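You operate a simulated robot arm through the tools that you are given. There is no shell and no other tool. Be economical: measure what you need, move in short steps, check, and stop when the job is done.

You run a simulated two-armed robot. Do the job below in one go: nothing can be reset, and whatever is moved stays where it is left.

JOB
Switch the chamber switch on. Put the block three on top of the black blower one. Put one of the spacers from the top of bench nine on top of the silver short block. Do these in any order. Set down upright: block three.
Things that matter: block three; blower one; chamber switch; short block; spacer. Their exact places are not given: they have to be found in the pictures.

The check looks at the end state, three seconds after you hand in, the way a careful person would. Anything else that was tipped, shoved, dropped, spilled or broken makes it a failure.

ROBOT AND FRAMES
Two 7-joint arms with fingered hands on one trunk, on a base that drives. Base frame: it is fixed to the floor where the robot stands at the start and does not move with it; the origin is under the middle of the robot, x ahead of it, y to its left, z up. Readings come in mm, rad, newtons and seconds.
The left shoulder is at the start at [30, 136, 1230], the right one opposite. Places, roughly: block three [-1250, 750, 750]; blower one [-1250, 500, 750]; chamber switch [1000, -300, 1000]; short block [-1000, -1250, 750]; spacer [-750, -1250, 750]. Payload 5 kg a hand.
The TCP of each hand is the grasp point between the finger pads, 42 mm short of the fingertips. In the tool frame z runs along the fingers and y along their closing line. Largest opening 208 mm; the body of the gripper starts 119 mm behind the TCP. The gripper is a hand of 4 fingers: y runs from the thumb to the fingers, the wrist lies at [0, 0, -332] in the tool frame, and closing takes about 1.5 s.
Orientation is that of the tool frame in the base frame, as a unit quaternion [w, x, y, z]. With the fingers straight down and closing along the base's y, the tool's x points along the base's -x, its y along +y and its z along -z.

CONTROLS
- The arms move only by the tool drive_tool. It takes "left_increments", "right_increments" or both (then of equal length, played together; a hand with none holds still); each is one flat list of numbers, 6 for each row, row after row: the shift along the tool's x, y, z in mm, then the turn, a rotation vector about the tool's x, y, z in rad. In form: [tx, ty, tz, wx, wy, wz, tx, ty, tz, wx, wy, wz, ...]. A call has 1 to 20 rows; each row is the pose to reach, as a shift and turn from the pose commanded when the call began, along the tool's axes at that moment. "left_fingers" and "right_fingers" are, for a hand that has rows, the finger opening in mm, from 0 to 208, set as the call begins (left out, the last holds). Rows are played at 5 a second. More than 50 mm and 0.15 rad between two rows, or a gripper value outside its range, and nothing of the call is played. Where a pose cannot be reached the arm comes as near as it can. A force on the tool above 40 N (or 10 N above the force at the start of the call, whichever is more), or a blocked arm, ends the call early, and 0.2 s more pass. Each finger travels about 72 mm/s and halts on what it meets, pressing with about 24 N; the grip force reading is that of the motor and also rises with nothing between the fingers. The clock runs only during rows and for 0.2 s after the last one: add rows that repeat a pose to give the fingers time. The reply holds the time, the measured pose of the TCP, the force on the tool along the base axes, the opening and the grip force, in the units named above and with some noise, with the torque about the TCP (base axes, N m) and any sound that the robot's microphone picked up.
- Cameras (640 x 400 px; columns grow to the right, rows downward): "scene" is now at [-8.6, 55.1, 1949.7]; the picture's right is [0.90, -0.44, -0.00], its down [-0.38, -0.78, -0.49] and it looks along [0.21, 0.44, -0.87] (base axes); focal length 214 px, centre (320, 200). "left" rides on the left gripper at [-101, 0, -145] in its tool frame; the picture's right is [0.00, -1.00, 0.00], its down [0.82, 0.00, -0.57] and it looks along [0.57, 0.00, 0.82] (tool axes); focal length 261 px, centre (320, 200). "right" rides on the right gripper at [101, 0, -145] in its tool frame; the picture's right is [0.00, 1.00, 0.00], its down [-0.82, 0.00, -0.57] and it looks along [-0.57, 0.00, 0.82] (tool axes); focal length 261 px, centre (320, 200).
- snapshot(camera): a new picture of that camera. The clock stands still meanwhile.
- move_column(by): slides the trunk up (or, below 0, down) by that many mm; the arms and the scene camera ride with it, the base frame stays. It gives what a move gives, with no picture.
- roll_base(legs): drives the robot by 1 to 6 legs, each [ahead, left, turn to the left] in mm, mm and rad, along the robot's own axes; the way and the turn of a leg run together, so that a leg with both is an arc; at most 1500 mm and 3.142 rad a leg. The arms and the cameras ride along, it lands a little off, and it stops where it bumps. It gives what a move gives.
- finger_targets(finger1, finger2, finger3, thumb_bend, hand): sets how far each is bent, from 0 (flat) to 1 (curled in); at 0.3 the hand is open as for a grip, at 0.7 the pads meet at the TCP. One left out holds its place. A second passes; each finger stops where it meets its share of the squeeze, and holds until it gets a number again. A gripper value or a shape takes the hand back. It gives what a move gives, with no picture; readings hold the bend of each and the force on the fingers (four entries, about 0 where the hand has none), thumb and palm.
- hand_shape(shape, hand): the hand has 4 fingers and takes this shape, open, in about a second: jaw (thumb against the fingers, like two jaws); tri (thumb and two fingers); tip (a fingertip pinch); poke (one finger out to press); point (the index stretched); flat (the hand flat); cup (the hand cupped); fist (a fist). The gripper value then closes the fingers along that shape, each until it touches; the sizes above hold for jaw. It gives what a move gives, with no picture.
- aim_head(pan, tilt): turns the head with the scene camera to pan (to the left, within 2.496 rad either way) and tilt (down, from -0.506 to 1.204), counted from straight ahead of the robot. It gives what a move gives.
- measure_at(camera, pixels): for up to 12 pixels [column, row] of the newest picture of that camera ("zoom" is the newest enlarged one), the place [x, y, z] in the base frame of the surface seen there, good to about 2 mm, but the place of the scene camera against the robot may be out by one fixed shift of up to 18 mm in any direction. The clock stands still meanwhile.
- close_up(camera, box): a new picture of the part [left, top, right, bottom] of that camera's present view, enlarged. The clock stands still meanwhile.
- finish_job(): hands the job in; it is judged then, once.

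Work in short steps. Measure before you move; look again where a grasp or a placing could have gone wrong, and mend it. You have 110 turns and 92 pictures in all, those below and enlarged ones among them. Open the grippers and draw the arms clear of the work before you hand the job in, unless the task says otherwise.

The tools are called after "Request:" as name(argument=value, ...) on one line, values as JSON. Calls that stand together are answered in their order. drive_tool: Moves the arms, as the interface text tells. Its arguments: {"type":"object","properties":{"left_increments":{"type":"array"},"left_fingers":{"type":"number"},"right_increments":{"type":"array"},"right_fingers":{"type":"number"}},"required":[]} The other tools are called the same way: move_column (by) slides the trunk up or down; hand_shape (shape, hand) gives the hand a shape; finger_targets (finger1, finger2, finger3, thumb_bend, hand) moves the fingers one by one; roll_base (legs) drives the base; aim_head (pan, tilt) turns the head that bears the scene camera; snapshot (camera) takes a picture; measure_at (camera, pixels) gives the place of the surface under pixels of a picture; close_up (camera, box) takes an enlarged picture of a part of a camera's view; finish_job () hands the job in.

At the start:

```text
time: 0.0
left_tcp_pos: [572.8, 669.9, 1100.1]
left_ee_rot: [0.0, 0.0, 1.0, 0.0]
left_wrist_force: [0.1, 0.4, -0.4]
left_torque: [-0.01, -0.01, 0.0]
left_grip_width: 207.9
left_grasp_force: 0.1
left_shape: jaw
left_bend: [0.3, 0.3, 0.3, 0.3]
left_finger forces: [0.1, 0.0, 0.0, 0.1, 0.0, 0.0]
right_tcp_pos: [550.3, 26.6, 1119.3]
right_ee_rot: [0.0, -0.001, 1.0, 0.0]
right_wrist_force: [-0.7, 0.1, -0.8]
right_torque: [0.03, 0.01, -0.05]
right_grip_width: 207.5
right_grasp_force: 0.1
right_shape: jaw
right_bend: [0.3, 0.3, 0.3, 0.3]
right_finger forces: [0.0, 0.1, 0.1, 0.1, 0.0, 0.1]
trunk travel left (down, up): [-250.0, 240.0]
robot x, y, heading: [1.1, 1.3, 0.002]
head pan, tilt: [1.119, 1.059]
```

scene: 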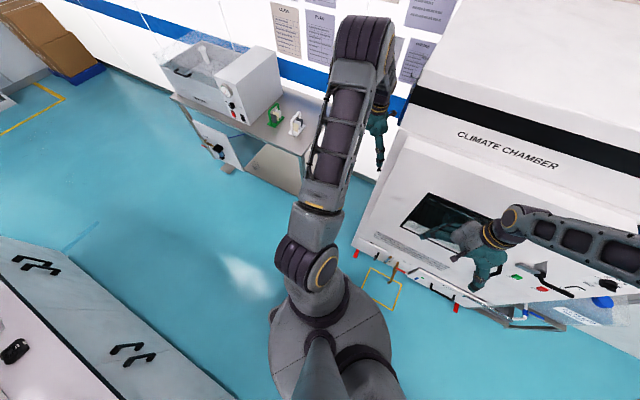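
right: 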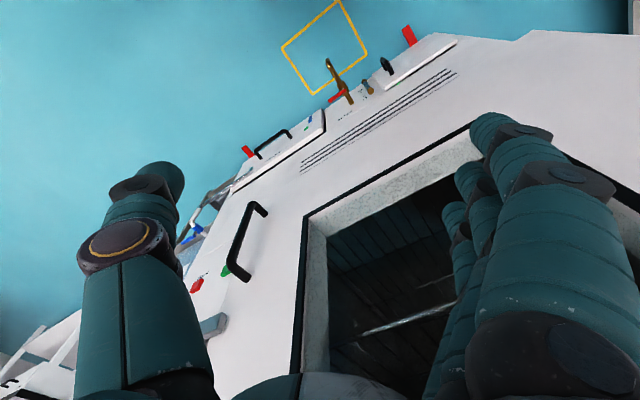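
left: 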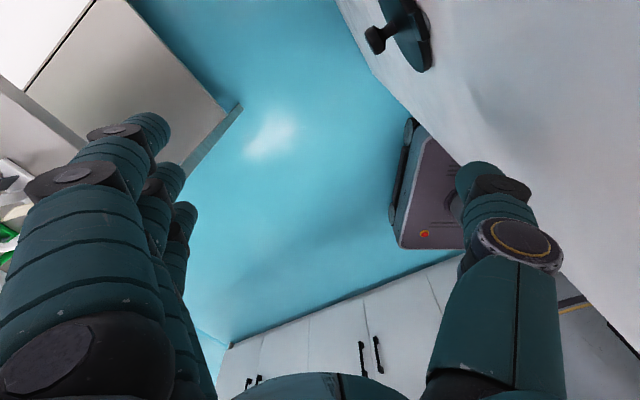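

The chamber is ahead and to the right; I'll turn the head towards the chamber switch region and take a picture.

Request:
aim_head(pan=-0.2, tilt=0.75)

Request:
snapshot(camera="scene")

```text
time: 1.5
left_tcp_pos: [573.9, 670.9, 1100.3]
left_ee_rot: [0.0, -0.001, 1.0, 0.0]
left_wrist_force: [0.0, -0.8, 0.1]
left_torque: [-0.01, 0.01, 0.04]
left_grip_width: 207.6
left_grasp_force: 0.0
left_shape: jaw
left_bend: [0.3, 0.3, 0.3, 0.3]
left_finger forces: [0.0, 0.0, 0.0, 0.0, 0.1, 0.0]
right_tcp_pos: [551.0, 28.0, 1119.0]
right_ee_rot: [0.0, -0.001, 1.0, 0.0]
right_wrist_force: [0.3, -0.1, -0.8]
right_torque: [0.0, 0.01, -0.01]
right_grip_width: 208.0
right_grasp_force: 0.0
right_shape: jaw
right_bend: [0.3, 0.3, 0.3, 0.3]
right_finger forces: [0.1, 0.1, 0.1, 0.0, 0.1, 0.0]
trunk travel left (down, up): [-250.0, 240.0]
robot x, y, heading: [3.3, 2.2, 0.001]
head pan, tilt: [-0.201, 0.75]
```

```text
88 pictures are left
```

scene: 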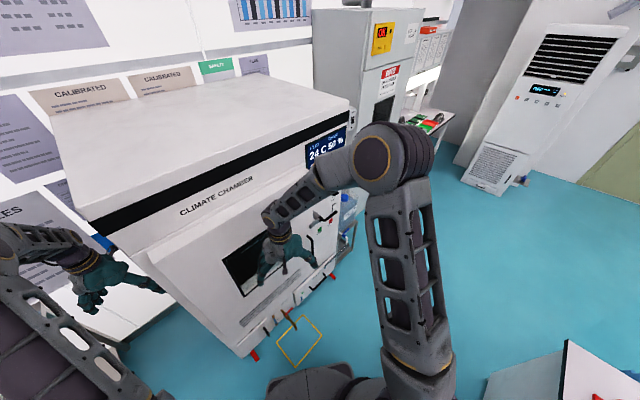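

The chamber's control panel is near (325,230), partly behind the right arm; enlarging.

Request:
close_up(camera="scene", box=[220, 180, 380, 370])

Request:
close_up(camera="right", box=[160, 0, 480, 320])

```text
2.11 times, centred on (300, 275) of scene
```

zoom: 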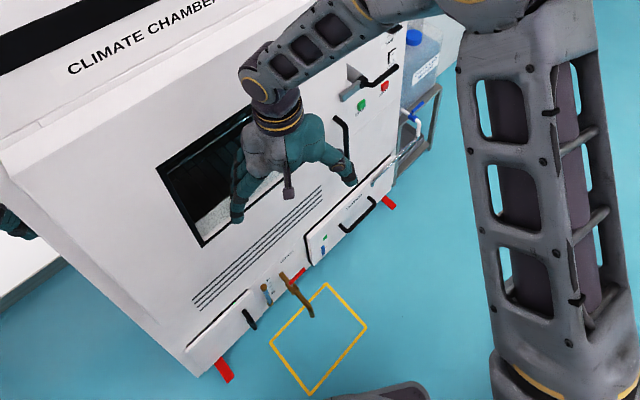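

```text
1.25 times, centred on (320, 160) of right
```

zoom: 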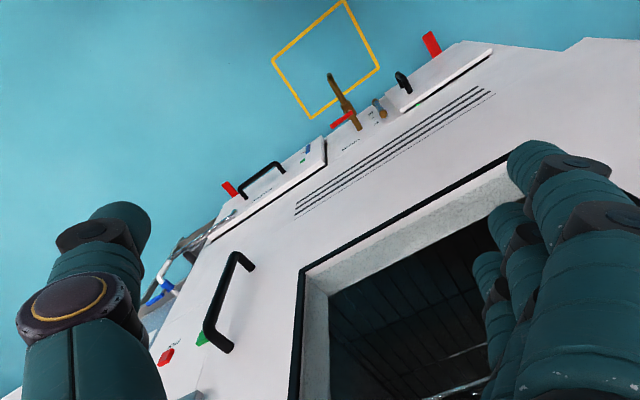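

Buttons and a lever-like black item lie near scene (320,222). I'll enlarge there further and measure.

Request:
close_up(camera="scene", box=[295, 190, 359, 230])

Request:
close_up(camera="scene", box=[250, 270, 346, 330])

Request:
measure_at(camera="scene", pixels=[[320, 231], [330, 223], [309, 216], [251, 352], [334, 275], [200, 250], [345, 180]])

```text
10.00 times, centred on (327, 210) of scene
```

zoom: 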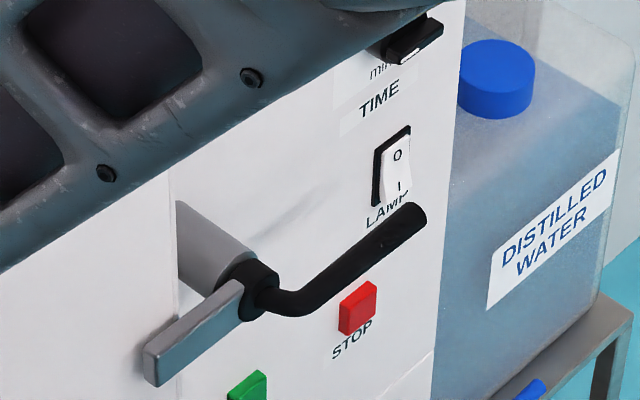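

```text
6.67 times, centred on (298, 300) of scene
```

zoom: 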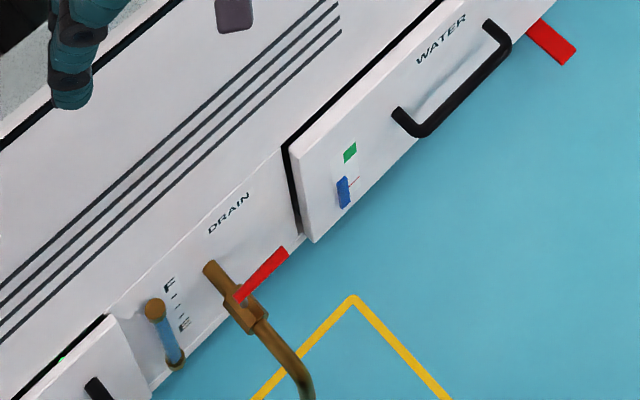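

```text
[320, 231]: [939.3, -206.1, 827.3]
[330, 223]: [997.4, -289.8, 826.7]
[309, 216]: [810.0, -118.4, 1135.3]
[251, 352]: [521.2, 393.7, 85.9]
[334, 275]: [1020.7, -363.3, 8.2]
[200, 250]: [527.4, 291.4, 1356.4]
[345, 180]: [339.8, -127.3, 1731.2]
```

The panel has a LAMP rocker (334,207) and other things hidden by the arm. I'll survey the rest of the room before driving.

Request:
measure_at(camera="scene", pixels=[[334, 207], [565, 342], [485, 375], [495, 185], [430, 120], [338, 235]])

Request:
aim_head(pan=-2.2, tilt=0.7)

Request:
snapshot(camera="scene")

Request:
aim_head(pan=2.496, tilt=0.7)

Request:
snapshot(camera="scene")

```text
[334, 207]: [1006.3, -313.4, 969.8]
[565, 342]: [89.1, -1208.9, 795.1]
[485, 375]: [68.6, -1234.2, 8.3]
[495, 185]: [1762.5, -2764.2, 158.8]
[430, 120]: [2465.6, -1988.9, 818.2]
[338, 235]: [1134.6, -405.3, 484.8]
```

```text
time: 3.4
left_tcp_pos: [573.7, 669.6, 1099.8]
left_ee_rot: [0.0, 0.0, 1.0, 0.0]
left_wrist_force: [0.6, 0.7, 0.6]
left_torque: [-0.02, 0.02, -0.02]
left_grip_width: 207.9
left_grasp_force: 0.1
left_shape: jaw
left_bend: [0.3, 0.3, 0.3, 0.3]
left_finger forces: [0.0, 0.0, 0.0, 0.0, 0.0, 0.0]
right_tcp_pos: [550.3, 27.3, 1119.8]
right_ee_rot: [0.0, 0.0, 1.0, 0.0]
right_wrist_force: [-0.9, 0.1, 0.0]
right_torque: [0.01, 0.08, -0.01]
right_grip_width: 207.8
right_grasp_force: 0.0
right_shape: jaw
right_bend: [0.3, 0.3, 0.3, 0.3]
right_finger forces: [0.0, 0.0, 0.0, 0.0, 0.0, 0.0]
trunk travel left (down, up): [-250.0, 240.0]
robot x, y, heading: [-0.8, 0.5, -0.003]
head pan, tilt: [-2.201, 0.7]
```

```text
83 pictures are left
```

scene: 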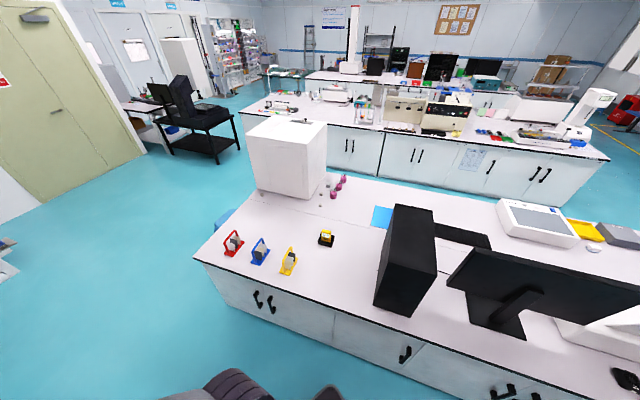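

```text
time: 7.1
left_tcp_pos: [574.1, 670.0, 1100.5]
left_ee_rot: [0.001, 0.001, 1.0, 0.0]
left_wrist_force: [0.4, 0.4, 0.1]
left_torque: [0.0, -0.01, 0.01]
left_grip_width: 207.9
left_grasp_force: 0.1
left_shape: jaw
left_bend: [0.3, 0.3, 0.3, 0.3]
left_finger forces: [0.0, 0.0, 0.0, 0.1, 0.1, 0.1]
right_tcp_pos: [551.2, 28.3, 1120.1]
right_ee_rot: [0.0, 0.0, 1.0, 0.0]
right_wrist_force: [0.6, 0.6, 0.0]
right_torque: [0.02, 0.0, 0.03]
right_grip_width: 207.9
right_grasp_force: 0.0
right_shape: jaw
right_bend: [0.3, 0.3, 0.3, 0.3]
right_finger forces: [0.1, 0.1, 0.1, 0.0, 0.0, 0.0]
trunk travel left (down, up): [-250.0, 240.0]
robot x, y, heading: [1.0, -0.5, -0.007]
head pan, tilt: [2.496, 0.7]
```

```text
82 pictures are left
```

scene: 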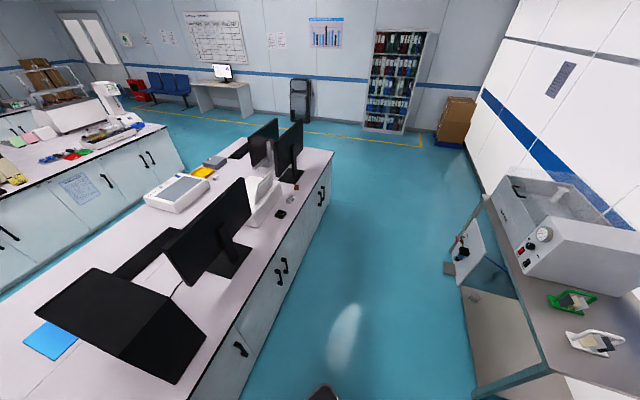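

Measure the bench items: colourful things at scene1 were at (232–326,240); now enlarge the present view around the block three/blower area (centre).

Request:
close_up(camera="scene", box=[130, 110, 350, 250])

Request:
measure_at(camera="scene", pixels=[[280, 213], [297, 187], [328, 155], [190, 395], [260, 200], [240, 262], [570, 300], [595, 342], [545, 360], [470, 395], [475, 200], [214, 162]])

Request:
aim_head(pan=-2.3, tilt=0.8)

Request:
close_up(camera="scene", box=[180, 120, 400, 260])

```text
2.86 times, centred on (240, 180) of scene
```

zoom: 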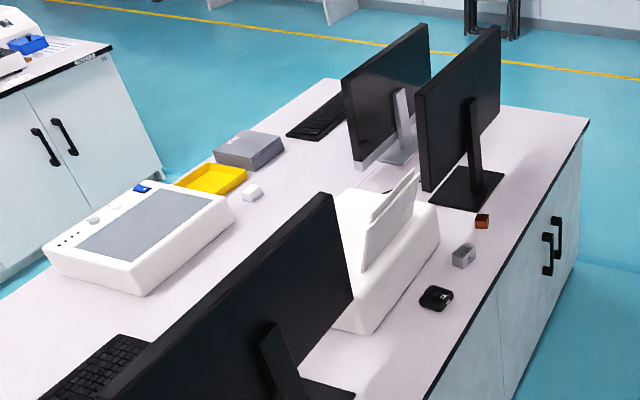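

```text
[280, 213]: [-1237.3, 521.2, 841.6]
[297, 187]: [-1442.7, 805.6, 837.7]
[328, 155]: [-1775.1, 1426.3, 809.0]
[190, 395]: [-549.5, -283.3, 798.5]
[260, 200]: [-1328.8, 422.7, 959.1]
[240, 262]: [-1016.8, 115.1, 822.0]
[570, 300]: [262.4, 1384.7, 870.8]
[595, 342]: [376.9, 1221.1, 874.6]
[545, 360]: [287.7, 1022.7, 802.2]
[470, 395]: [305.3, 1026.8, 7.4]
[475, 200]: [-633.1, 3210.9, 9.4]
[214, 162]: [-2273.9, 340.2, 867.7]
```

```text
time: 10.9
left_tcp_pos: [574.5, 671.5, 1100.0]
left_ee_rot: [0.0, 0.0, 1.0, 0.0]
left_wrist_force: [0.1, 0.6, 1.0]
left_torque: [-0.01, 0.02, -0.03]
left_grip_width: 207.8
left_grasp_force: 0.1
left_shape: jaw
left_bend: [0.3, 0.3, 0.3, 0.3]
left_finger forces: [0.0, 0.0, 0.0, 0.0, 0.1, 0.1]
right_tcp_pos: [550.9, 27.1, 1118.0]
right_ee_rot: [0.0, 0.0, 1.0, 0.001]
right_wrist_force: [0.0, -0.5, 0.0]
right_torque: [-0.02, -0.01, -0.01]
right_grip_width: 207.9
right_grasp_force: 0.1
right_shape: jaw
right_bend: [0.3, 0.3, 0.3, 0.3]
right_finger forces: [0.1, 0.1, 0.0, 0.0, 0.1, 0.1]
trunk travel left (down, up): [-250.0, 240.0]
robot x, y, heading: [0.8, -2.6, -0.004]
head pan, tilt: [-2.3, 0.799]
```

```text
2.86 times, centred on (290, 190) of scene
```

zoom: 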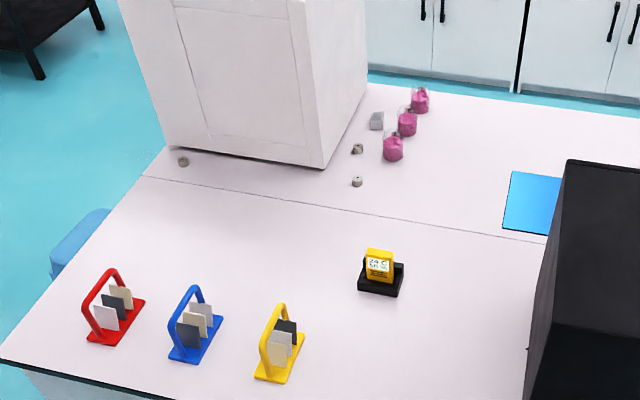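

Spacers look like the small grey rings at zoom (183,161), (357,149), (357,182); the silver block at (376,120). Measuring them.

Request:
measure_at(camera="zoom", pixels=[[183, 158], [357, 146], [357, 179], [376, 118], [392, 152], [407, 126], [330, 165], [380, 260], [170, 147], [0, 355], [200, 390], [620, 150]])

Request:
close_up(camera="scene", box=[230, 140, 340, 210])

Request:
aim_head(pan=2.496, tilt=0.7)

Request:
close_up(camera="scene", box=[260, 165, 324, 229])

```text
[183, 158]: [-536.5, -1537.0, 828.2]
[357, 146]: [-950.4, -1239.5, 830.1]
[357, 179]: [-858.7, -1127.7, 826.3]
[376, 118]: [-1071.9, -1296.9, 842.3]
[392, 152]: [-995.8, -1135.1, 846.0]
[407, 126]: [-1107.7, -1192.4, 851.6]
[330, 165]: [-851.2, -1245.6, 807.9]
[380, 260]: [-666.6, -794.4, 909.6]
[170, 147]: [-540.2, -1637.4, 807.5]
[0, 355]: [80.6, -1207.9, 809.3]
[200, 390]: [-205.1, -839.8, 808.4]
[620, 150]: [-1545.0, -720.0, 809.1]
```

```text
5.71 times, centred on (285, 175) of scene
```

zoom: 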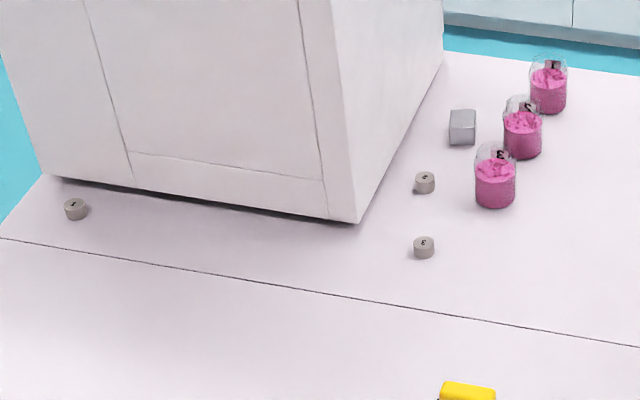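

```text
time: 14.7
left_tcp_pos: [573.7, 669.9, 1101.1]
left_ee_rot: [0.0, 0.0, 1.0, 0.001]
left_wrist_force: [0.0, 0.4, 1.1]
left_torque: [-0.04, 0.02, 0.01]
left_grip_width: 207.8
left_grasp_force: 0.1
left_shape: jaw
left_bend: [0.3, 0.3, 0.3, 0.3]
left_finger forces: [0.1, 0.1, 0.1, 0.0, 0.0, 0.1]
right_tcp_pos: [550.1, 27.6, 1119.1]
right_ee_rot: [0.0, 0.0, 1.0, 0.001]
right_wrist_force: [0.0, 0.0, -0.4]
right_torque: [-0.01, 0.0, 0.01]
right_grip_width: 207.7
right_grasp_force: 0.1
right_shape: jaw
right_bend: [0.3, 0.3, 0.3, 0.3]
right_finger forces: [0.0, 0.0, 0.0, 0.0, 0.1, 0.0]
trunk travel left (down, up): [-250.0, 240.0]
robot x, y, heading: [-1.7, 2.0, 0.006]
head pan, tilt: [2.496, 0.7]
```

```text
6.25 times, centred on (292, 197) of scene
```

zoom: 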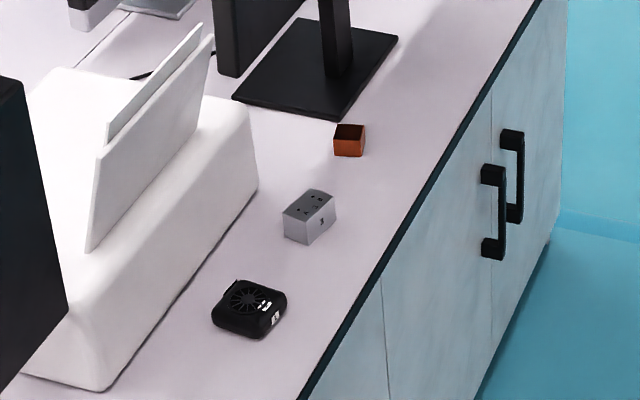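

Block three is the silver block with holes and a "3", blower one the black fan. The chamber face and the bench edge run parallel, turned about 0.62 rad. I back off, turn to face the chamber and slide right.

Request:
measure_at(camera="zoom", pixels=[[308, 205], [250, 298], [296, 240], [268, 335], [348, 130], [225, 340], [340, 230]])

Request:
roll_base(legs=[[-122, -87, 0], [0, 0, 0.62], [0, -600, 0]])

Request:
aim_head(pan=-0.3, tilt=0.8)

Request:
snapshot(camera="scene")

```text
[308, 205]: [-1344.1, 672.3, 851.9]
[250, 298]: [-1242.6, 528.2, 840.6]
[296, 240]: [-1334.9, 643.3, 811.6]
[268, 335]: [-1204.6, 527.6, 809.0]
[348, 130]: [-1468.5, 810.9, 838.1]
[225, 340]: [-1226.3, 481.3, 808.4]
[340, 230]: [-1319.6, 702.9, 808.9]
```

```text
time: 20.7
left_tcp_pos: [296.7, 313.2, 1101.0]
left_ee_rot: [-0.001, -0.302, 0.953, 0.001]
left_wrist_force: [0.2, 0.2, 0.4]
left_torque: [0.04, 0.04, -0.02]
left_grip_width: 207.8
left_grasp_force: 0.0
left_shape: jaw
left_bend: [0.3, 0.3, 0.3, 0.3]
left_finger forces: [0.0, 0.0, 0.0, 0.1, 0.0, 0.0]
right_tcp_pos: [648.2, -226.6, 1119.5]
right_ee_rot: [-0.001, -0.302, 0.953, 0.001]
right_wrist_force: [0.4, -0.3, 0.2]
right_torque: [0.06, 0.03, 0.0]
right_grip_width: 207.9
right_grasp_force: 0.0
right_shape: jaw
right_bend: [0.3, 0.3, 0.3, 0.3]
right_finger forces: [0.1, 0.0, 0.1, 0.1, 0.0, 0.1]
trunk travel left (down, up): [-250.0, 240.0]
robot x, y, heading: [215.6, -564.4, 0.622]
head pan, tilt: [2.496, 0.7]
```

```text
time: 23.1
left_tcp_pos: [298.1, 313.0, 1100.7]
left_ee_rot: [-0.001, -0.303, 0.953, 0.0]
left_wrist_force: [-0.4, 0.2, 0.0]
left_torque: [0.02, 0.0, -0.02]
left_grip_width: 207.9
left_grasp_force: 0.0
left_shape: jaw
left_bend: [0.3, 0.3, 0.3, 0.3]
left_finger forces: [0.0, 0.0, 0.0, 0.0, 0.1, 0.1]
right_tcp_pos: [648.7, -226.5, 1120.1]
right_ee_rot: [0.0, -0.301, 0.954, -0.001]
right_wrist_force: [-0.4, -0.1, -0.1]
right_torque: [0.0, 0.02, 0.01]
right_grip_width: 207.9
right_grasp_force: 0.0
right_shape: jaw
right_bend: [0.3, 0.3, 0.3, 0.3]
right_finger forces: [0.0, 0.0, 0.0, 0.0, 0.0, 0.0]
trunk travel left (down, up): [-250.0, 240.0]
robot x, y, heading: [212.3, -563.5, 0.613]
head pan, tilt: [-0.3, 0.799]
```

```text
77 pictures are left
```

scene: 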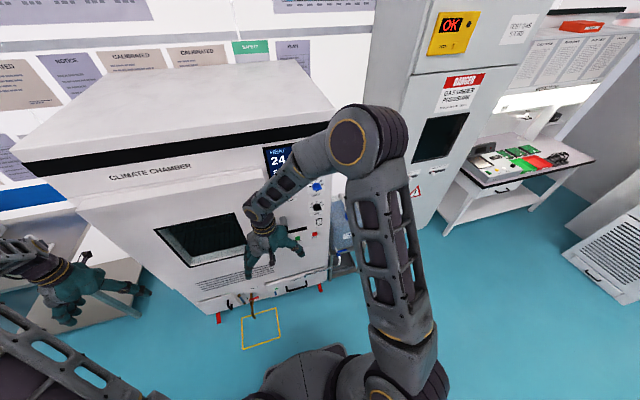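

Now enlarge the control column near (310,210).

Request:
close_up(camera="scene", box=[262, 140, 358, 260])

Request:
close_up(camera="scene", box=[298, 170, 346, 250])

```text
3.33 times, centred on (310, 200) of scene
```

zoom: 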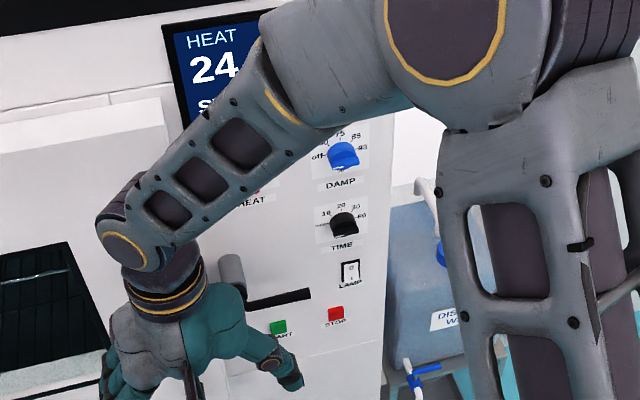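

```text
5.00 times, centred on (322, 210) of scene
```

zoom: 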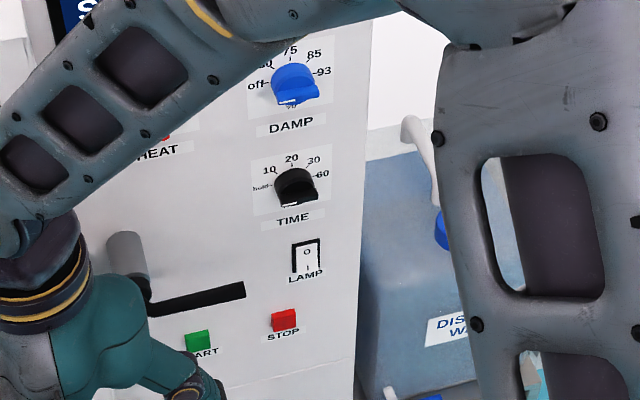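

The LAMP rocker (O up, I down; zoom (306,258)) is the only switch. Measure it and surroundings, and put the right hand in poke shape.

Request:
measure_at(camera="zoom", pixels=[[306, 252], [306, 266], [296, 245], [318, 245], [306, 277], [284, 318], [240, 290], [160, 308], [296, 195], [340, 150], [340, 340], [230, 200]])

Request:
hand_shape(hand="right", shape="poke")

Request:
snapshot(camera="right")

```text
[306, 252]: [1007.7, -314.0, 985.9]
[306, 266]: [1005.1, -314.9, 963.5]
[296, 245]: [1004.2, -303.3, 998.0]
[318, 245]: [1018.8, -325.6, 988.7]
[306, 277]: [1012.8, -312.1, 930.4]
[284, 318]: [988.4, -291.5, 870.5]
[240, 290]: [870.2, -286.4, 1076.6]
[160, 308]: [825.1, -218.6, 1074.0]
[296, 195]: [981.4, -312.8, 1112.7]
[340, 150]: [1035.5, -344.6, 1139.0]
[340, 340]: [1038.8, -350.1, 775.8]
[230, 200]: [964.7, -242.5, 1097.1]
```

```text
time: 24.0
left_tcp_pos: [296.7, 311.7, 1100.8]
left_ee_rot: [0.0, -0.303, 0.953, -0.001]
left_wrist_force: [0.2, 0.4, 0.9]
left_torque: [0.02, -0.02, 0.02]
left_grip_width: 207.7
left_grasp_force: 0.0
left_shape: jaw
left_bend: [0.3, 0.3, 0.3, 0.3]
left_finger forces: [0.0, 0.0, 0.1, 0.1, 0.0, 0.0]
right_tcp_pos: [649.2, -226.6, 1119.6]
right_ee_rot: [0.001, -0.302, 0.953, 0.0]
right_wrist_force: [0.5, -0.3, 0.4]
right_torque: [0.0, 0.0, 0.01]
right_grip_width: 0.0
right_grasp_force: 0.2
right_shape: poke
right_bend: [1.0, 1.0, 1.0, 0.45]
right_finger forces: [0.0, 0.0, 0.0, 0.1, 0.0, 0.0]
trunk travel left (down, up): [-250.0, 240.0]
robot x, y, heading: [214.8, -567.1, 0.616]
head pan, tilt: [-0.3, 0.799]
```

```text
74 pictures are left
```

right: 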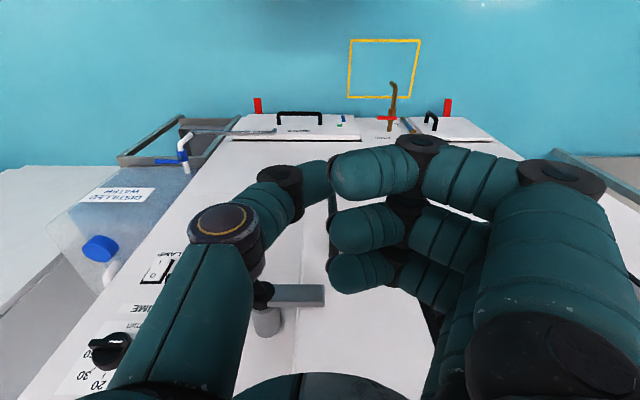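

Poke leaves all fingers curled; try "point" instead, and look again.

Request:
hand_shape(hand="right", shape="point")

Request:
snapshot(camera="right")

```text
time: 24.9
left_tcp_pos: [296.3, 312.8, 1100.1]
left_ee_rot: [-0.001, -0.302, 0.953, 0.0]
left_wrist_force: [0.4, 0.0, 0.1]
left_torque: [0.02, -0.02, 0.0]
left_grip_width: 207.6
left_grasp_force: 0.0
left_shape: jaw
left_bend: [0.3, 0.3, 0.3, 0.3]
left_finger forces: [0.0, 0.1, 0.1, 0.1, 0.1, 0.0]
right_tcp_pos: [649.3, -226.2, 1118.9]
right_ee_rot: [0.001, -0.302, 0.953, 0.0]
right_wrist_force: [-0.7, 0.0, 0.5]
right_torque: [0.01, -0.05, 0.0]
right_grip_width: 201.7
right_grasp_force: 0.1
right_shape: point
right_bend: [0.7, 1.0, 1.0, 0.93]
right_finger forces: [0.1, 0.0, 0.0, 0.0, 0.0, 0.0]
trunk travel left (down, up): [-250.0, 240.0]
robot x, y, heading: [214.6, -565.0, 0.613]
head pan, tilt: [-0.3, 0.799]
```

```text
73 pictures are left
```

right: 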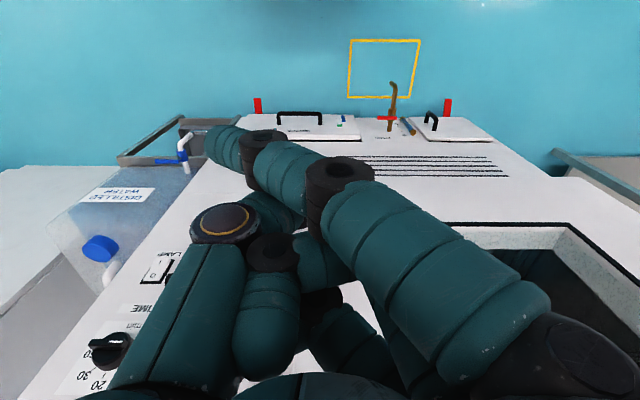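

The index is the finger farthest along tool -x. I'll straighten it a bit and curl the thumb, then measure the tip.

Request:
finger_targets(hand="right", finger1=0.5, finger2=1.0, finger3=1.0, thumb_bend=1.0)

Request:
snapshot(camera="right")

```text
time: 25.9
left_tcp_pos: [298.1, 312.7, 1100.2]
left_ee_rot: [0.0, -0.302, 0.953, 0.0]
left_wrist_force: [0.5, 0.2, 1.3]
left_torque: [0.02, -0.06, 0.0]
left_grip_width: 207.8
left_grasp_force: 0.0
left_shape: jaw
left_bend: [0.3, 0.3, 0.3, 0.3]
left_finger forces: [0.0, 0.0, 0.0, 0.0, 0.0, 0.0]
right_tcp_pos: [649.0, -225.2, 1118.5]
right_ee_rot: [0.0, -0.302, 0.953, 0.0]
right_wrist_force: [0.5, 0.0, 0.6]
right_torque: [0.0, -0.04, 0.0]
right_grip_width: 57.5
right_grasp_force: 0.0
right_shape: fingers
right_bend: [0.5, 1.0, 1.0, 0.95]
right_finger forces: [0.1, 0.0, 0.0, 0.0, 0.0, 0.1]
trunk travel left (down, up): [-250.0, 240.0]
robot x, y, heading: [214.2, -567.6, 0.61]
head pan, tilt: [-0.3, 0.799]
```

```text
72 pictures are left
```

right: 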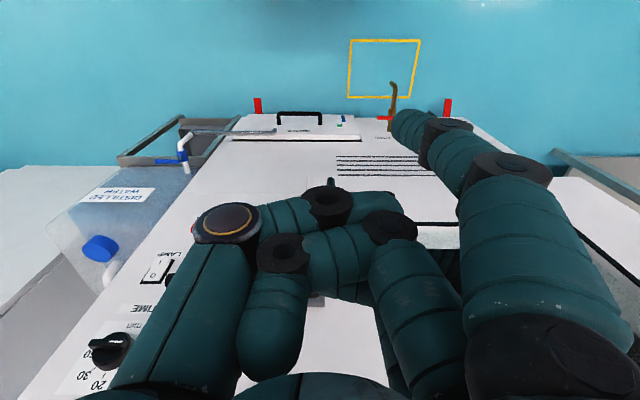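

Index is now out, tip at (397,125). Measure tip and the rocker (O at (153,272), lower half below the knuckle) from this camera.

Request:
measure_at(camera="right", pixels=[[398, 125], [405, 118], [408, 140], [153, 272], [163, 266], [150, 283], [170, 280], [108, 345], [172, 245]])

Request:
close_up(camera="right", box=[60, 220, 220, 320])

```text
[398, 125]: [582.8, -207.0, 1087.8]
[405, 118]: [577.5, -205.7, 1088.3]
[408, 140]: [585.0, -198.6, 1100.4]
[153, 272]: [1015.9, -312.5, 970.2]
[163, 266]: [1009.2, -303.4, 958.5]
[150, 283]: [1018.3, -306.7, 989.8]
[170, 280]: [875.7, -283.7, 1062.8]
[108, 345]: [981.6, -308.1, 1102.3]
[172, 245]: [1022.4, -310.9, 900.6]
```

```text
4.00 times, centred on (140, 270) of right
```

zoom: 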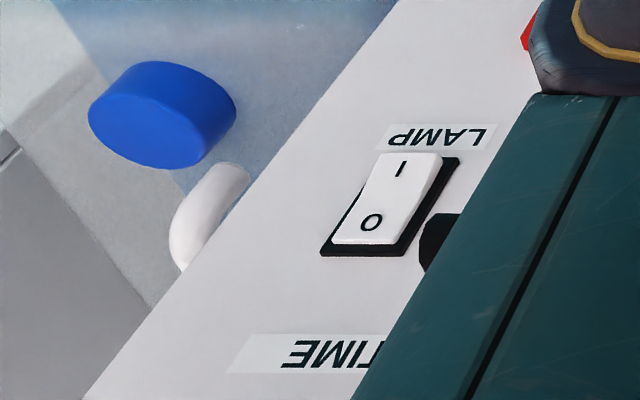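

Measure on this enlarged view: I-end (400,170), O-end (370,222).

Request:
measure_at(camera="zoom", pixels=[[400, 165], [398, 180], [372, 215], [372, 235], [290, 250], [330, 250], [450, 165], [430, 240]])

```text
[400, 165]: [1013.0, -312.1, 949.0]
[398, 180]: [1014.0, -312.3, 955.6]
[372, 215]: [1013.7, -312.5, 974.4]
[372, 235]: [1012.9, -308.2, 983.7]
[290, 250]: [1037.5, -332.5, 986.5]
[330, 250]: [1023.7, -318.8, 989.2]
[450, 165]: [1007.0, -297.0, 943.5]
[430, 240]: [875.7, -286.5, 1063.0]
```

The I-end of the rocker is at about (1013,-312,950). I swing the right hand to point horizontally at the chamber, staged right of the door handle and ~110 mm off the panel.

Request:
drive_tool(right_increments=[-7.3, -30.2, 11.9, 0, -0.1428, 0, -14.5, -60.4, 23.8, 0, -0.2856, 0, -21.8, -90.5, 35.7, 0, -0.4284, 0, -29.1, -120.7, 47.6, 0, -0.5712, 0, -36.4, -150.9, 59.5, 0, -0.714, 0, -43.6, -181.1, 71.5, 0, -0.8568, 0, -50.9, -211.3, 83.4, 0, -0.9996, 0, -58.2, -241.5, 95.3, 0, -1.1424, 0, -65.5, -271.6, 107.2, 0, -1.2852, 0, -72.7, -301.8, 119.1, 0, -1.428, 0, -80, -332, 131, 0, -1.5708, 0, -80, -332, 131, 0, -1.5708, 0])

Request:
snapshot(camera="right")

Request:
snapshot(camera="scene")

```text
time: 28.5
left_tcp_pos: [294.9, 313.3, 1100.1]
left_ee_rot: [0.001, -0.302, 0.953, 0.0]
left_wrist_force: [-0.9, -0.1, 0.1]
left_torque: [-0.08, -0.12, 0.0]
left_grip_width: 207.9
left_grasp_force: 0.0
left_shape: jaw
left_bend: [0.3, 0.3, 0.3, 0.3]
left_finger forces: [0.0, 0.1, 0.0, 0.0, 0.1, 0.0]
right_tcp_pos: [907.9, -448.8, 989.9]
right_ee_rot: [0.675, -0.215, 0.673, 0.214]
right_wrist_force: [0.0, 0.5, 0.8]
right_torque: [-0.04, 0.03, -0.08]
right_grip_width: 57.4
right_grasp_force: 0.0
right_shape: fingers
right_bend: [0.5, 1.0, 1.0, 0.95]
right_finger forces: [0.0, 0.0, 0.0, 0.0, 0.0, 0.0]
right hand out of reach, approached as far as the arm can: row 6
trunk travel left (down, up): [-250.0, 240.0]
robot x, y, heading: [219.4, -565.6, 0.614]
head pan, tilt: [-0.3, 0.799]
```

```text
70 pictures are left
```

right: 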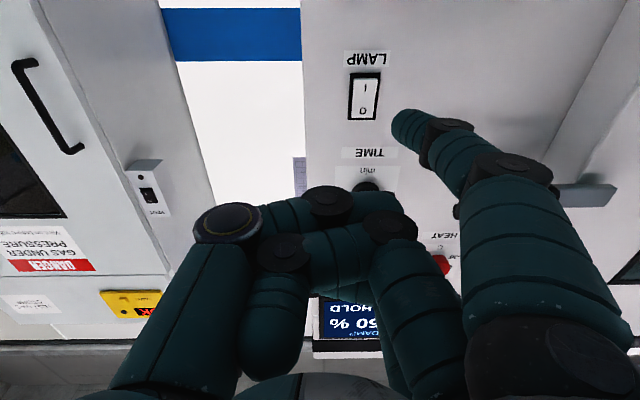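

```text
69 pictures are left
```

scene: 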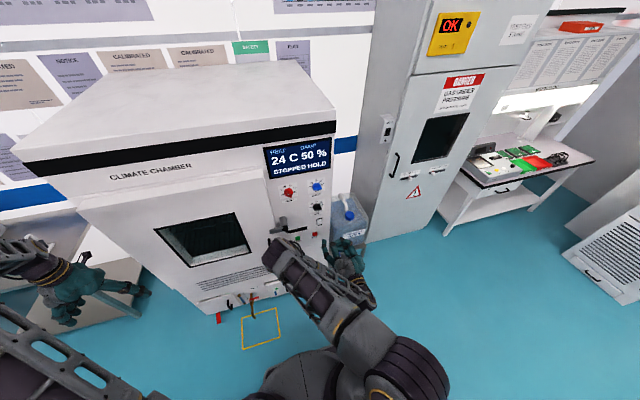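

View is clear now; measure the fingertip (403,125) and the rocker (I end (367,88), O end (363,110)).

Request:
measure_at(camera="right", pixels=[[403, 125], [410, 117], [399, 117], [367, 88], [362, 110], [366, 80], [340, 95], [398, 95], [610, 200]])

Request:
close_up(camera="right", box=[320, 40, 448, 140])

```text
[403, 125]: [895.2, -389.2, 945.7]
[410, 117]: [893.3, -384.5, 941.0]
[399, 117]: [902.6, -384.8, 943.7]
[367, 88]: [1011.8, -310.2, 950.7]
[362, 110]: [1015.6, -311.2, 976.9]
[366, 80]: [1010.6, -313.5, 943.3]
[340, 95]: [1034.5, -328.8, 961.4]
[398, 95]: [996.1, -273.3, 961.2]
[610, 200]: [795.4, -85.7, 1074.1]
```

```text
4.00 times, centred on (384, 90) of right
```

zoom: 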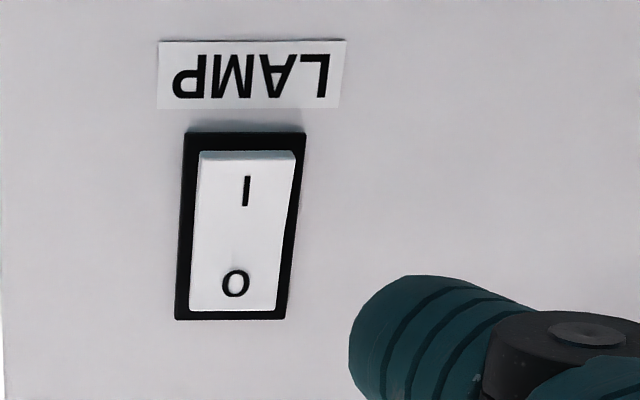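

Tip is laterally aligned (u 834 vs 836) and ~130 mm off; lower by 6 mm and advance, slowly at the end.

Request:
drive_tool(right_increments=[6, 0, 30, 0, 0, 0, 6, 0, 65, 0, 0, 0, 6, 0, 95, 0, 0, 0, 6, 0, 112, 0, 0, 0, 6, 0, 118, 0, 0, 0, 6, 0, 122, 0, 0, 0, 6, 0, 126, 0, 0, 0, 6, 0, 129, 0, 0, 0, 6, 0, 132, 0, 0, 0, 6, 0, 132, 0, 0, 0])

Request:
close_up(camera="right", box=[300, 30, 460, 130])

```text
time: 30.4
left_tcp_pos: [296.0, 312.1, 1100.2]
left_ee_rot: [0.001, -0.302, 0.953, 0.001]
left_wrist_force: [0.6, 0.2, -0.4]
left_torque: [-0.02, 0.11, -0.01]
left_grip_width: 207.8
left_grasp_force: 0.0
left_shape: jaw
left_bend: [0.3, 0.3, 0.3, 0.3]
left_finger forces: [0.0, 0.0, 0.0, 0.1, 0.1, 0.1]
right_tcp_pos: [1006.9, -382.0, 980.1]
right_ee_rot: [0.673, -0.214, 0.676, 0.212]
right_wrist_force: [-19.2, -12.6, 5.3]
right_torque: [0.07, 0.58, 1.34]
right_grip_width: 57.3
right_grasp_force: 10.8
right_shape: fingers
right_bend: [0.48, 1.0, 1.0, 0.95]
right_finger forces: [21.5, 0.0, 0.0, 0.1, 0.0, 0.0]
trunk travel left (down, up): [-250.0, 240.0]
robot x, y, heading: [212.2, -563.8, 0.616]
head pan, tilt: [-0.3, 0.799]
stopped in row 9 (right hand): the force on the tool passed its limit at 43 N (the readings are from after the stop); the commanded pose is now the measured one
```

```text
4.00 times, centred on (380, 80) of right
```

zoom: 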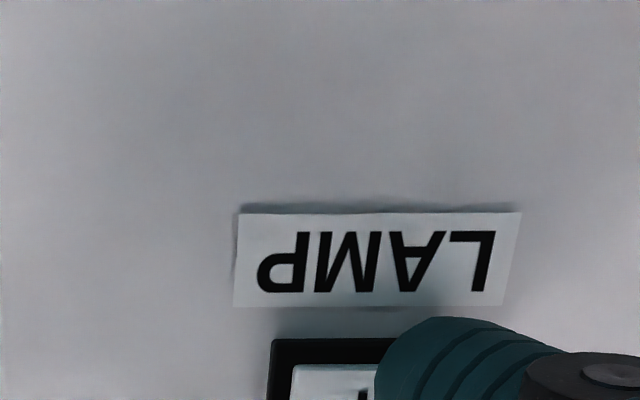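

Contact at 43 N; back off 80 mm and check whether the rocker flipped.

Request:
drive_tool(right_increments=[0, 0, -40, 0, 0, 0, 0, 0, -80, 0, 0, 0])

Request:
close_up(camera="right", box=[320, 30, 448, 130])

```text
time: 31.0
left_tcp_pos: [297.3, 313.1, 1100.2]
left_ee_rot: [0.0, -0.302, 0.953, 0.0]
left_wrist_force: [-0.1, 0.0, 0.0]
left_torque: [0.04, -0.01, 0.0]
left_grip_width: 207.7
left_grasp_force: 0.1
left_shape: jaw
left_bend: [0.3, 0.3, 0.3, 0.3]
left_finger forces: [0.0, 0.0, 0.0, 0.0, 0.0, 0.0]
right_tcp_pos: [944.0, -427.8, 981.0]
right_ee_rot: [0.672, -0.215, 0.675, 0.213]
right_wrist_force: [0.2, 0.4, 0.9]
right_torque: [-0.01, 0.03, -0.04]
right_grip_width: 57.6
right_grasp_force: 0.1
right_shape: fingers
right_bend: [0.5, 1.0, 1.0, 0.95]
right_finger forces: [0.1, 0.1, 0.1, 0.0, 0.0, 0.1]
trunk travel left (down, up): [-250.0, 240.0]
robot x, y, heading: [212.9, -568.7, 0.612]
head pan, tilt: [-0.3, 0.799]
```

```text
4.00 times, centred on (384, 80) of right
```

zoom: 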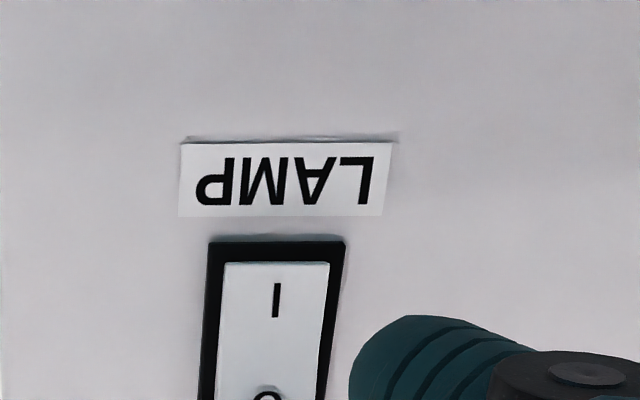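

The I end looks flush now; check the whole rocker.

Request:
close_up(camera="right", box=[340, 70, 420, 150])

Request:
measure_at(camera="zoom", pixels=[[230, 130], [230, 165], [230, 200], [225, 240], [225, 270], [170, 200], [300, 150]])

```text
5.00 times, centred on (380, 110) of right
```

zoom: 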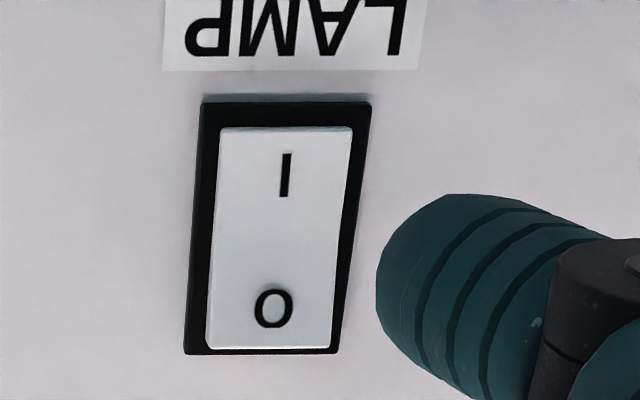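

```text
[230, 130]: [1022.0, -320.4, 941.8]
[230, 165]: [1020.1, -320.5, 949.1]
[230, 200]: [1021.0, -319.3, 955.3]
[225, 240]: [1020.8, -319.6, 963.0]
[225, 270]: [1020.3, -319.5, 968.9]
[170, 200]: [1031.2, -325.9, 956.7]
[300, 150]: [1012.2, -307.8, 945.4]
```

Ambiguous from below; I retract the arm further and look from the scene camera.

Request:
drive_tool(right_increments=[0, 0, -40, 0, 0, 0, 0, -40, -60, 0, 0, 0, 0, -80, -60, 0, 0, 0, 0, -120, -60, 0, 0, 0])

Request:
close_up(camera="scene", box=[300, 195, 340, 235])

Request:
close_up(camera="right", box=[380, 40, 480, 140])

```text
time: 32.0
left_tcp_pos: [297.0, 312.3, 1101.2]
left_ee_rot: [0.0, -0.303, 0.953, 0.001]
left_wrist_force: [0.7, -0.5, -0.2]
left_torque: [0.07, 0.02, 0.01]
left_grip_width: 207.7
left_grasp_force: 0.2
left_shape: jaw
left_bend: [0.3, 0.3, 0.3, 0.3]
left_finger forces: [0.0, 0.1, 0.1, 0.1, 0.0, 0.1]
right_tcp_pos: [964.4, -559.1, 978.7]
right_ee_rot: [0.672, -0.214, 0.676, 0.214]
right_wrist_force: [0.3, 0.0, -0.5]
right_torque: [0.0, 0.04, 0.03]
right_grip_width: 57.2
right_grasp_force: 0.1
right_shape: fingers
right_bend: [0.5, 1.0, 1.0, 0.95]
right_finger forces: [0.1, 0.1, 0.0, 0.1, 0.0, 0.0]
trunk travel left (down, up): [-250.0, 240.0]
robot x, y, heading: [212.0, -567.2, 0.614]
head pan, tilt: [-0.3, 0.799]
```

```text
10.00 times, centred on (320, 215) of scene
```

zoom: 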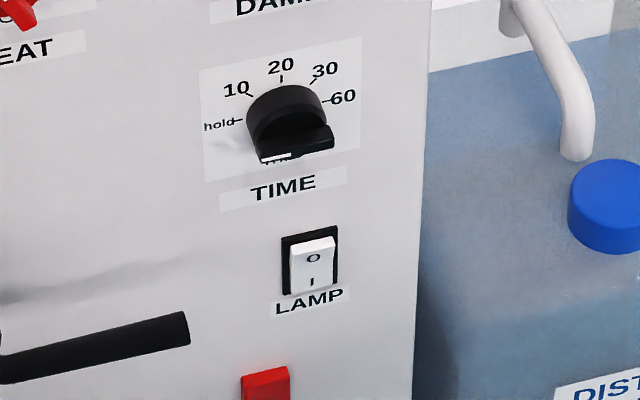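

```text
4.00 times, centred on (430, 90) of right
```

zoom: 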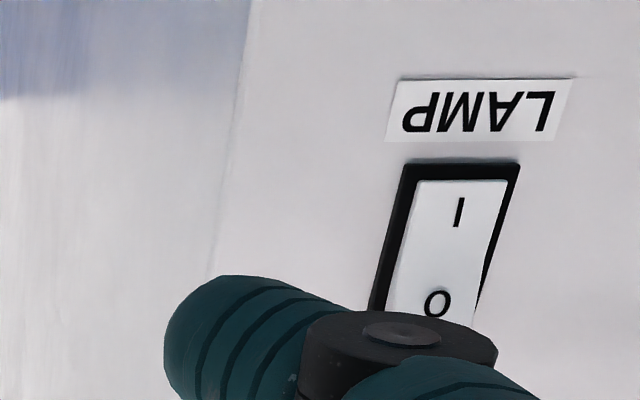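

The O side now stands out and the I side is pressed in (zoom (312,258)/(312,283)): the switch is on. Now fold both arms to compact downward poses before driving.

Request:
drive_tool(right_increments=[-12.7, 20, -12.7, 0, 0.1428, 0, -25.5, 40, -25.5, 0, 0.2856, 0, -38.2, 60, -38.2, 0, 0.4284, 0, -50.9, 80, -50.9, 0, 0.5712, 0, -63.6, 100, -63.6, 0, 0.714, 0, -76.4, 120, -76.4, 0, 0.8568, 0, -89.1, 140, -89.1, 0, 0.9996, 0, -101.8, 160, -101.8, 0, 1.1424, 0, -114.5, 180, -114.5, 0, 1.2852, 0, -127.3, 200, -127.3, 0, 1.428, 0, -140, 220, -140, 0, 1.5708, 0], left_increments=[13.3, -40, 0, 0, 0, 0, 26.6, -80, 0, 0, 0, 0, 40, -120, 0, 0, 0, 0, 53, -160, 0, 0, 0, 0, 66, -200, 0, 0, 0, 0, 80, -240, 0, 0, 0, 0, 93, -280, 0, 0, 0, 0, 106, -320, 0, 0, 0, 0, 120, -360, 0, 0, 0, 0, 133, -400, 0, 0, 0, 0, 146, -440, 0, 0, 0, 0])

Request:
hand_shape(hand="right", shape="jaw")

Request:
close_up(camera="scene", box=[300, 195, 340, 235])

```text
time: 34.4
left_tcp_pos: [429.9, -128.7, 1101.4]
left_ee_rot: [0.0, -0.302, 0.953, 0.001]
left_wrist_force: [0.5, -0.7, -0.3]
left_torque: [0.08, 0.02, 0.02]
left_grip_width: 208.0
left_grasp_force: 0.0
left_shape: jaw
left_bend: [0.3, 0.3, 0.3, 0.3]
left_finger forces: [0.0, 0.0, 0.1, 0.1, 0.0, 0.1]
right_tcp_pos: [724.4, -459.4, 1122.2]
right_ee_rot: [-0.002, -0.302, 0.953, -0.001]
right_wrist_force: [0.5, -0.3, 0.1]
right_torque: [0.08, 0.02, -0.01]
right_grip_width: 57.2
right_grasp_force: 0.1
right_shape: fingers
right_bend: [0.5, 1.0, 1.0, 0.95]
right_finger forces: [0.0, 0.0, 0.0, 0.0, 0.1, 0.0]
right hand out of reach, approached as far as the arm can: row 5, 6, 7
trunk travel left (down, up): [-250.0, 240.0]
robot x, y, heading: [216.2, -566.4, 0.614]
head pan, tilt: [-0.3, 0.799]
```

```text
time: 35.3
left_tcp_pos: [429.8, -128.6, 1100.3]
left_ee_rot: [0.0, -0.302, 0.953, 0.0]
left_wrist_force: [-0.1, -0.3, 0.3]
left_torque: [0.0, -0.02, -0.02]
left_grip_width: 208.0
left_grasp_force: 0.0
left_shape: jaw
left_bend: [0.3, 0.3, 0.3, 0.3]
left_finger forces: [0.1, 0.0, 0.0, 0.0, 0.0, 0.0]
right_tcp_pos: [724.3, -459.4, 1121.6]
right_ee_rot: [-0.001, -0.301, 0.954, 0.0]
right_wrist_force: [0.4, 0.2, 0.3]
right_torque: [0.02, -0.01, 0.01]
right_grip_width: 208.0
right_grasp_force: 0.0
right_shape: jaw
right_bend: [0.3, 0.3, 0.3, 0.3]
right_finger forces: [0.0, 0.0, 0.1, 0.1, 0.0, 0.0]
trunk travel left (down, up): [-250.0, 240.0]
robot x, y, heading: [213.0, -566.2, 0.613]
head pan, tilt: [-0.3, 0.799]
```

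```text
10.00 times, centred on (320, 215) of scene
```

zoom: 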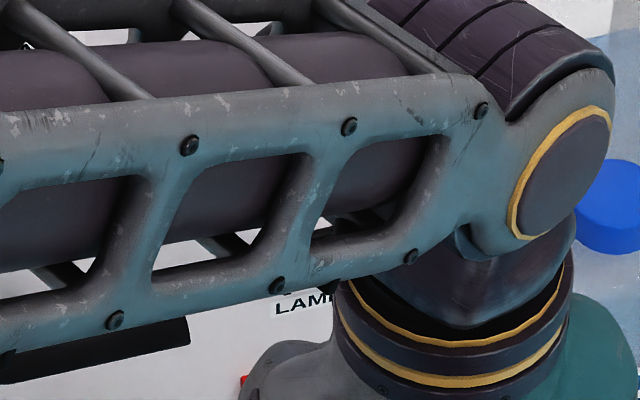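

Now drive: forward a little, half turn, back off, slide right along the bench to the fan/block three.

Request:
roll_base(legs=[[90, 0, 0], [0, 0, 3.1416], [-80, 0, 0], [0, -900, 0], [0, -765, 0]])

Request:
aim_head(pan=-0.2, tilt=0.9)

Request:
snapshot(camera="scene")

Request:
snapshot(camera="right")

```text
refused: 3.1416 is not a number from -3.14159 to 3.14159
```

```text
time: 36.0
left_tcp_pos: [429.7, -128.3, 1100.6]
left_ee_rot: [-0.001, -0.303, 0.953, 0.0]
left_wrist_force: [-0.2, 0.3, 0.9]
left_torque: [-0.02, -0.01, 0.02]
left_grip_width: 207.9
left_grasp_force: 0.0
left_shape: jaw
left_bend: [0.3, 0.3, 0.3, 0.3]
left_finger forces: [0.1, 0.0, 0.1, 0.1, 0.0, 0.0]
right_tcp_pos: [723.8, -458.7, 1121.3]
right_ee_rot: [-0.002, -0.302, 0.953, 0.0]
right_wrist_force: [0.5, -0.8, 0.3]
right_torque: [-0.01, 0.02, -0.02]
right_grip_width: 208.1
right_grasp_force: 0.1
right_shape: jaw
right_bend: [0.3, 0.3, 0.3, 0.3]
right_finger forces: [0.1, 0.1, 0.0, 0.0, 0.0, 0.0]
trunk travel left (down, up): [-250.0, 240.0]
robot x, y, heading: [216.6, -569.0, 0.613]
head pan, tilt: [-0.201, 0.901]
```

```text
61 pictures are left
```

scene: 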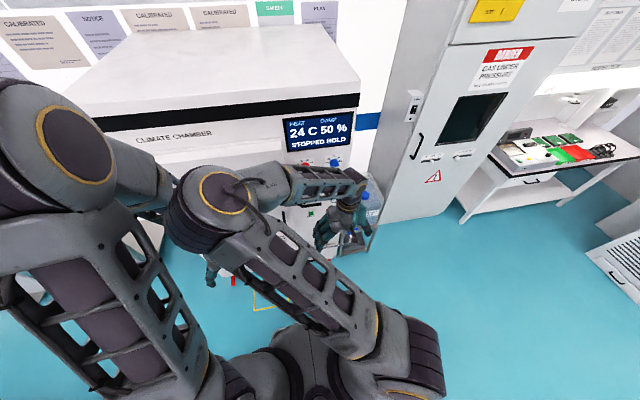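

```text
60 pictures are left
```

right: 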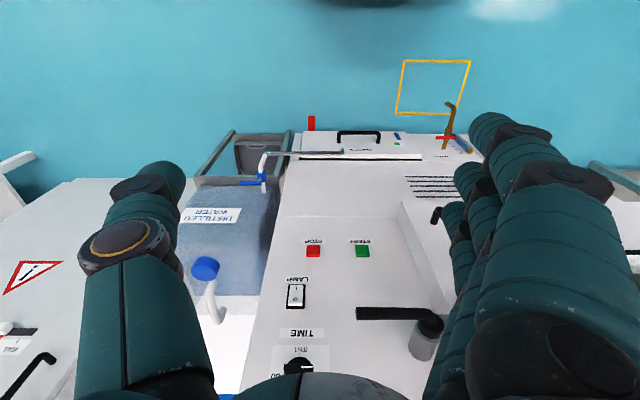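

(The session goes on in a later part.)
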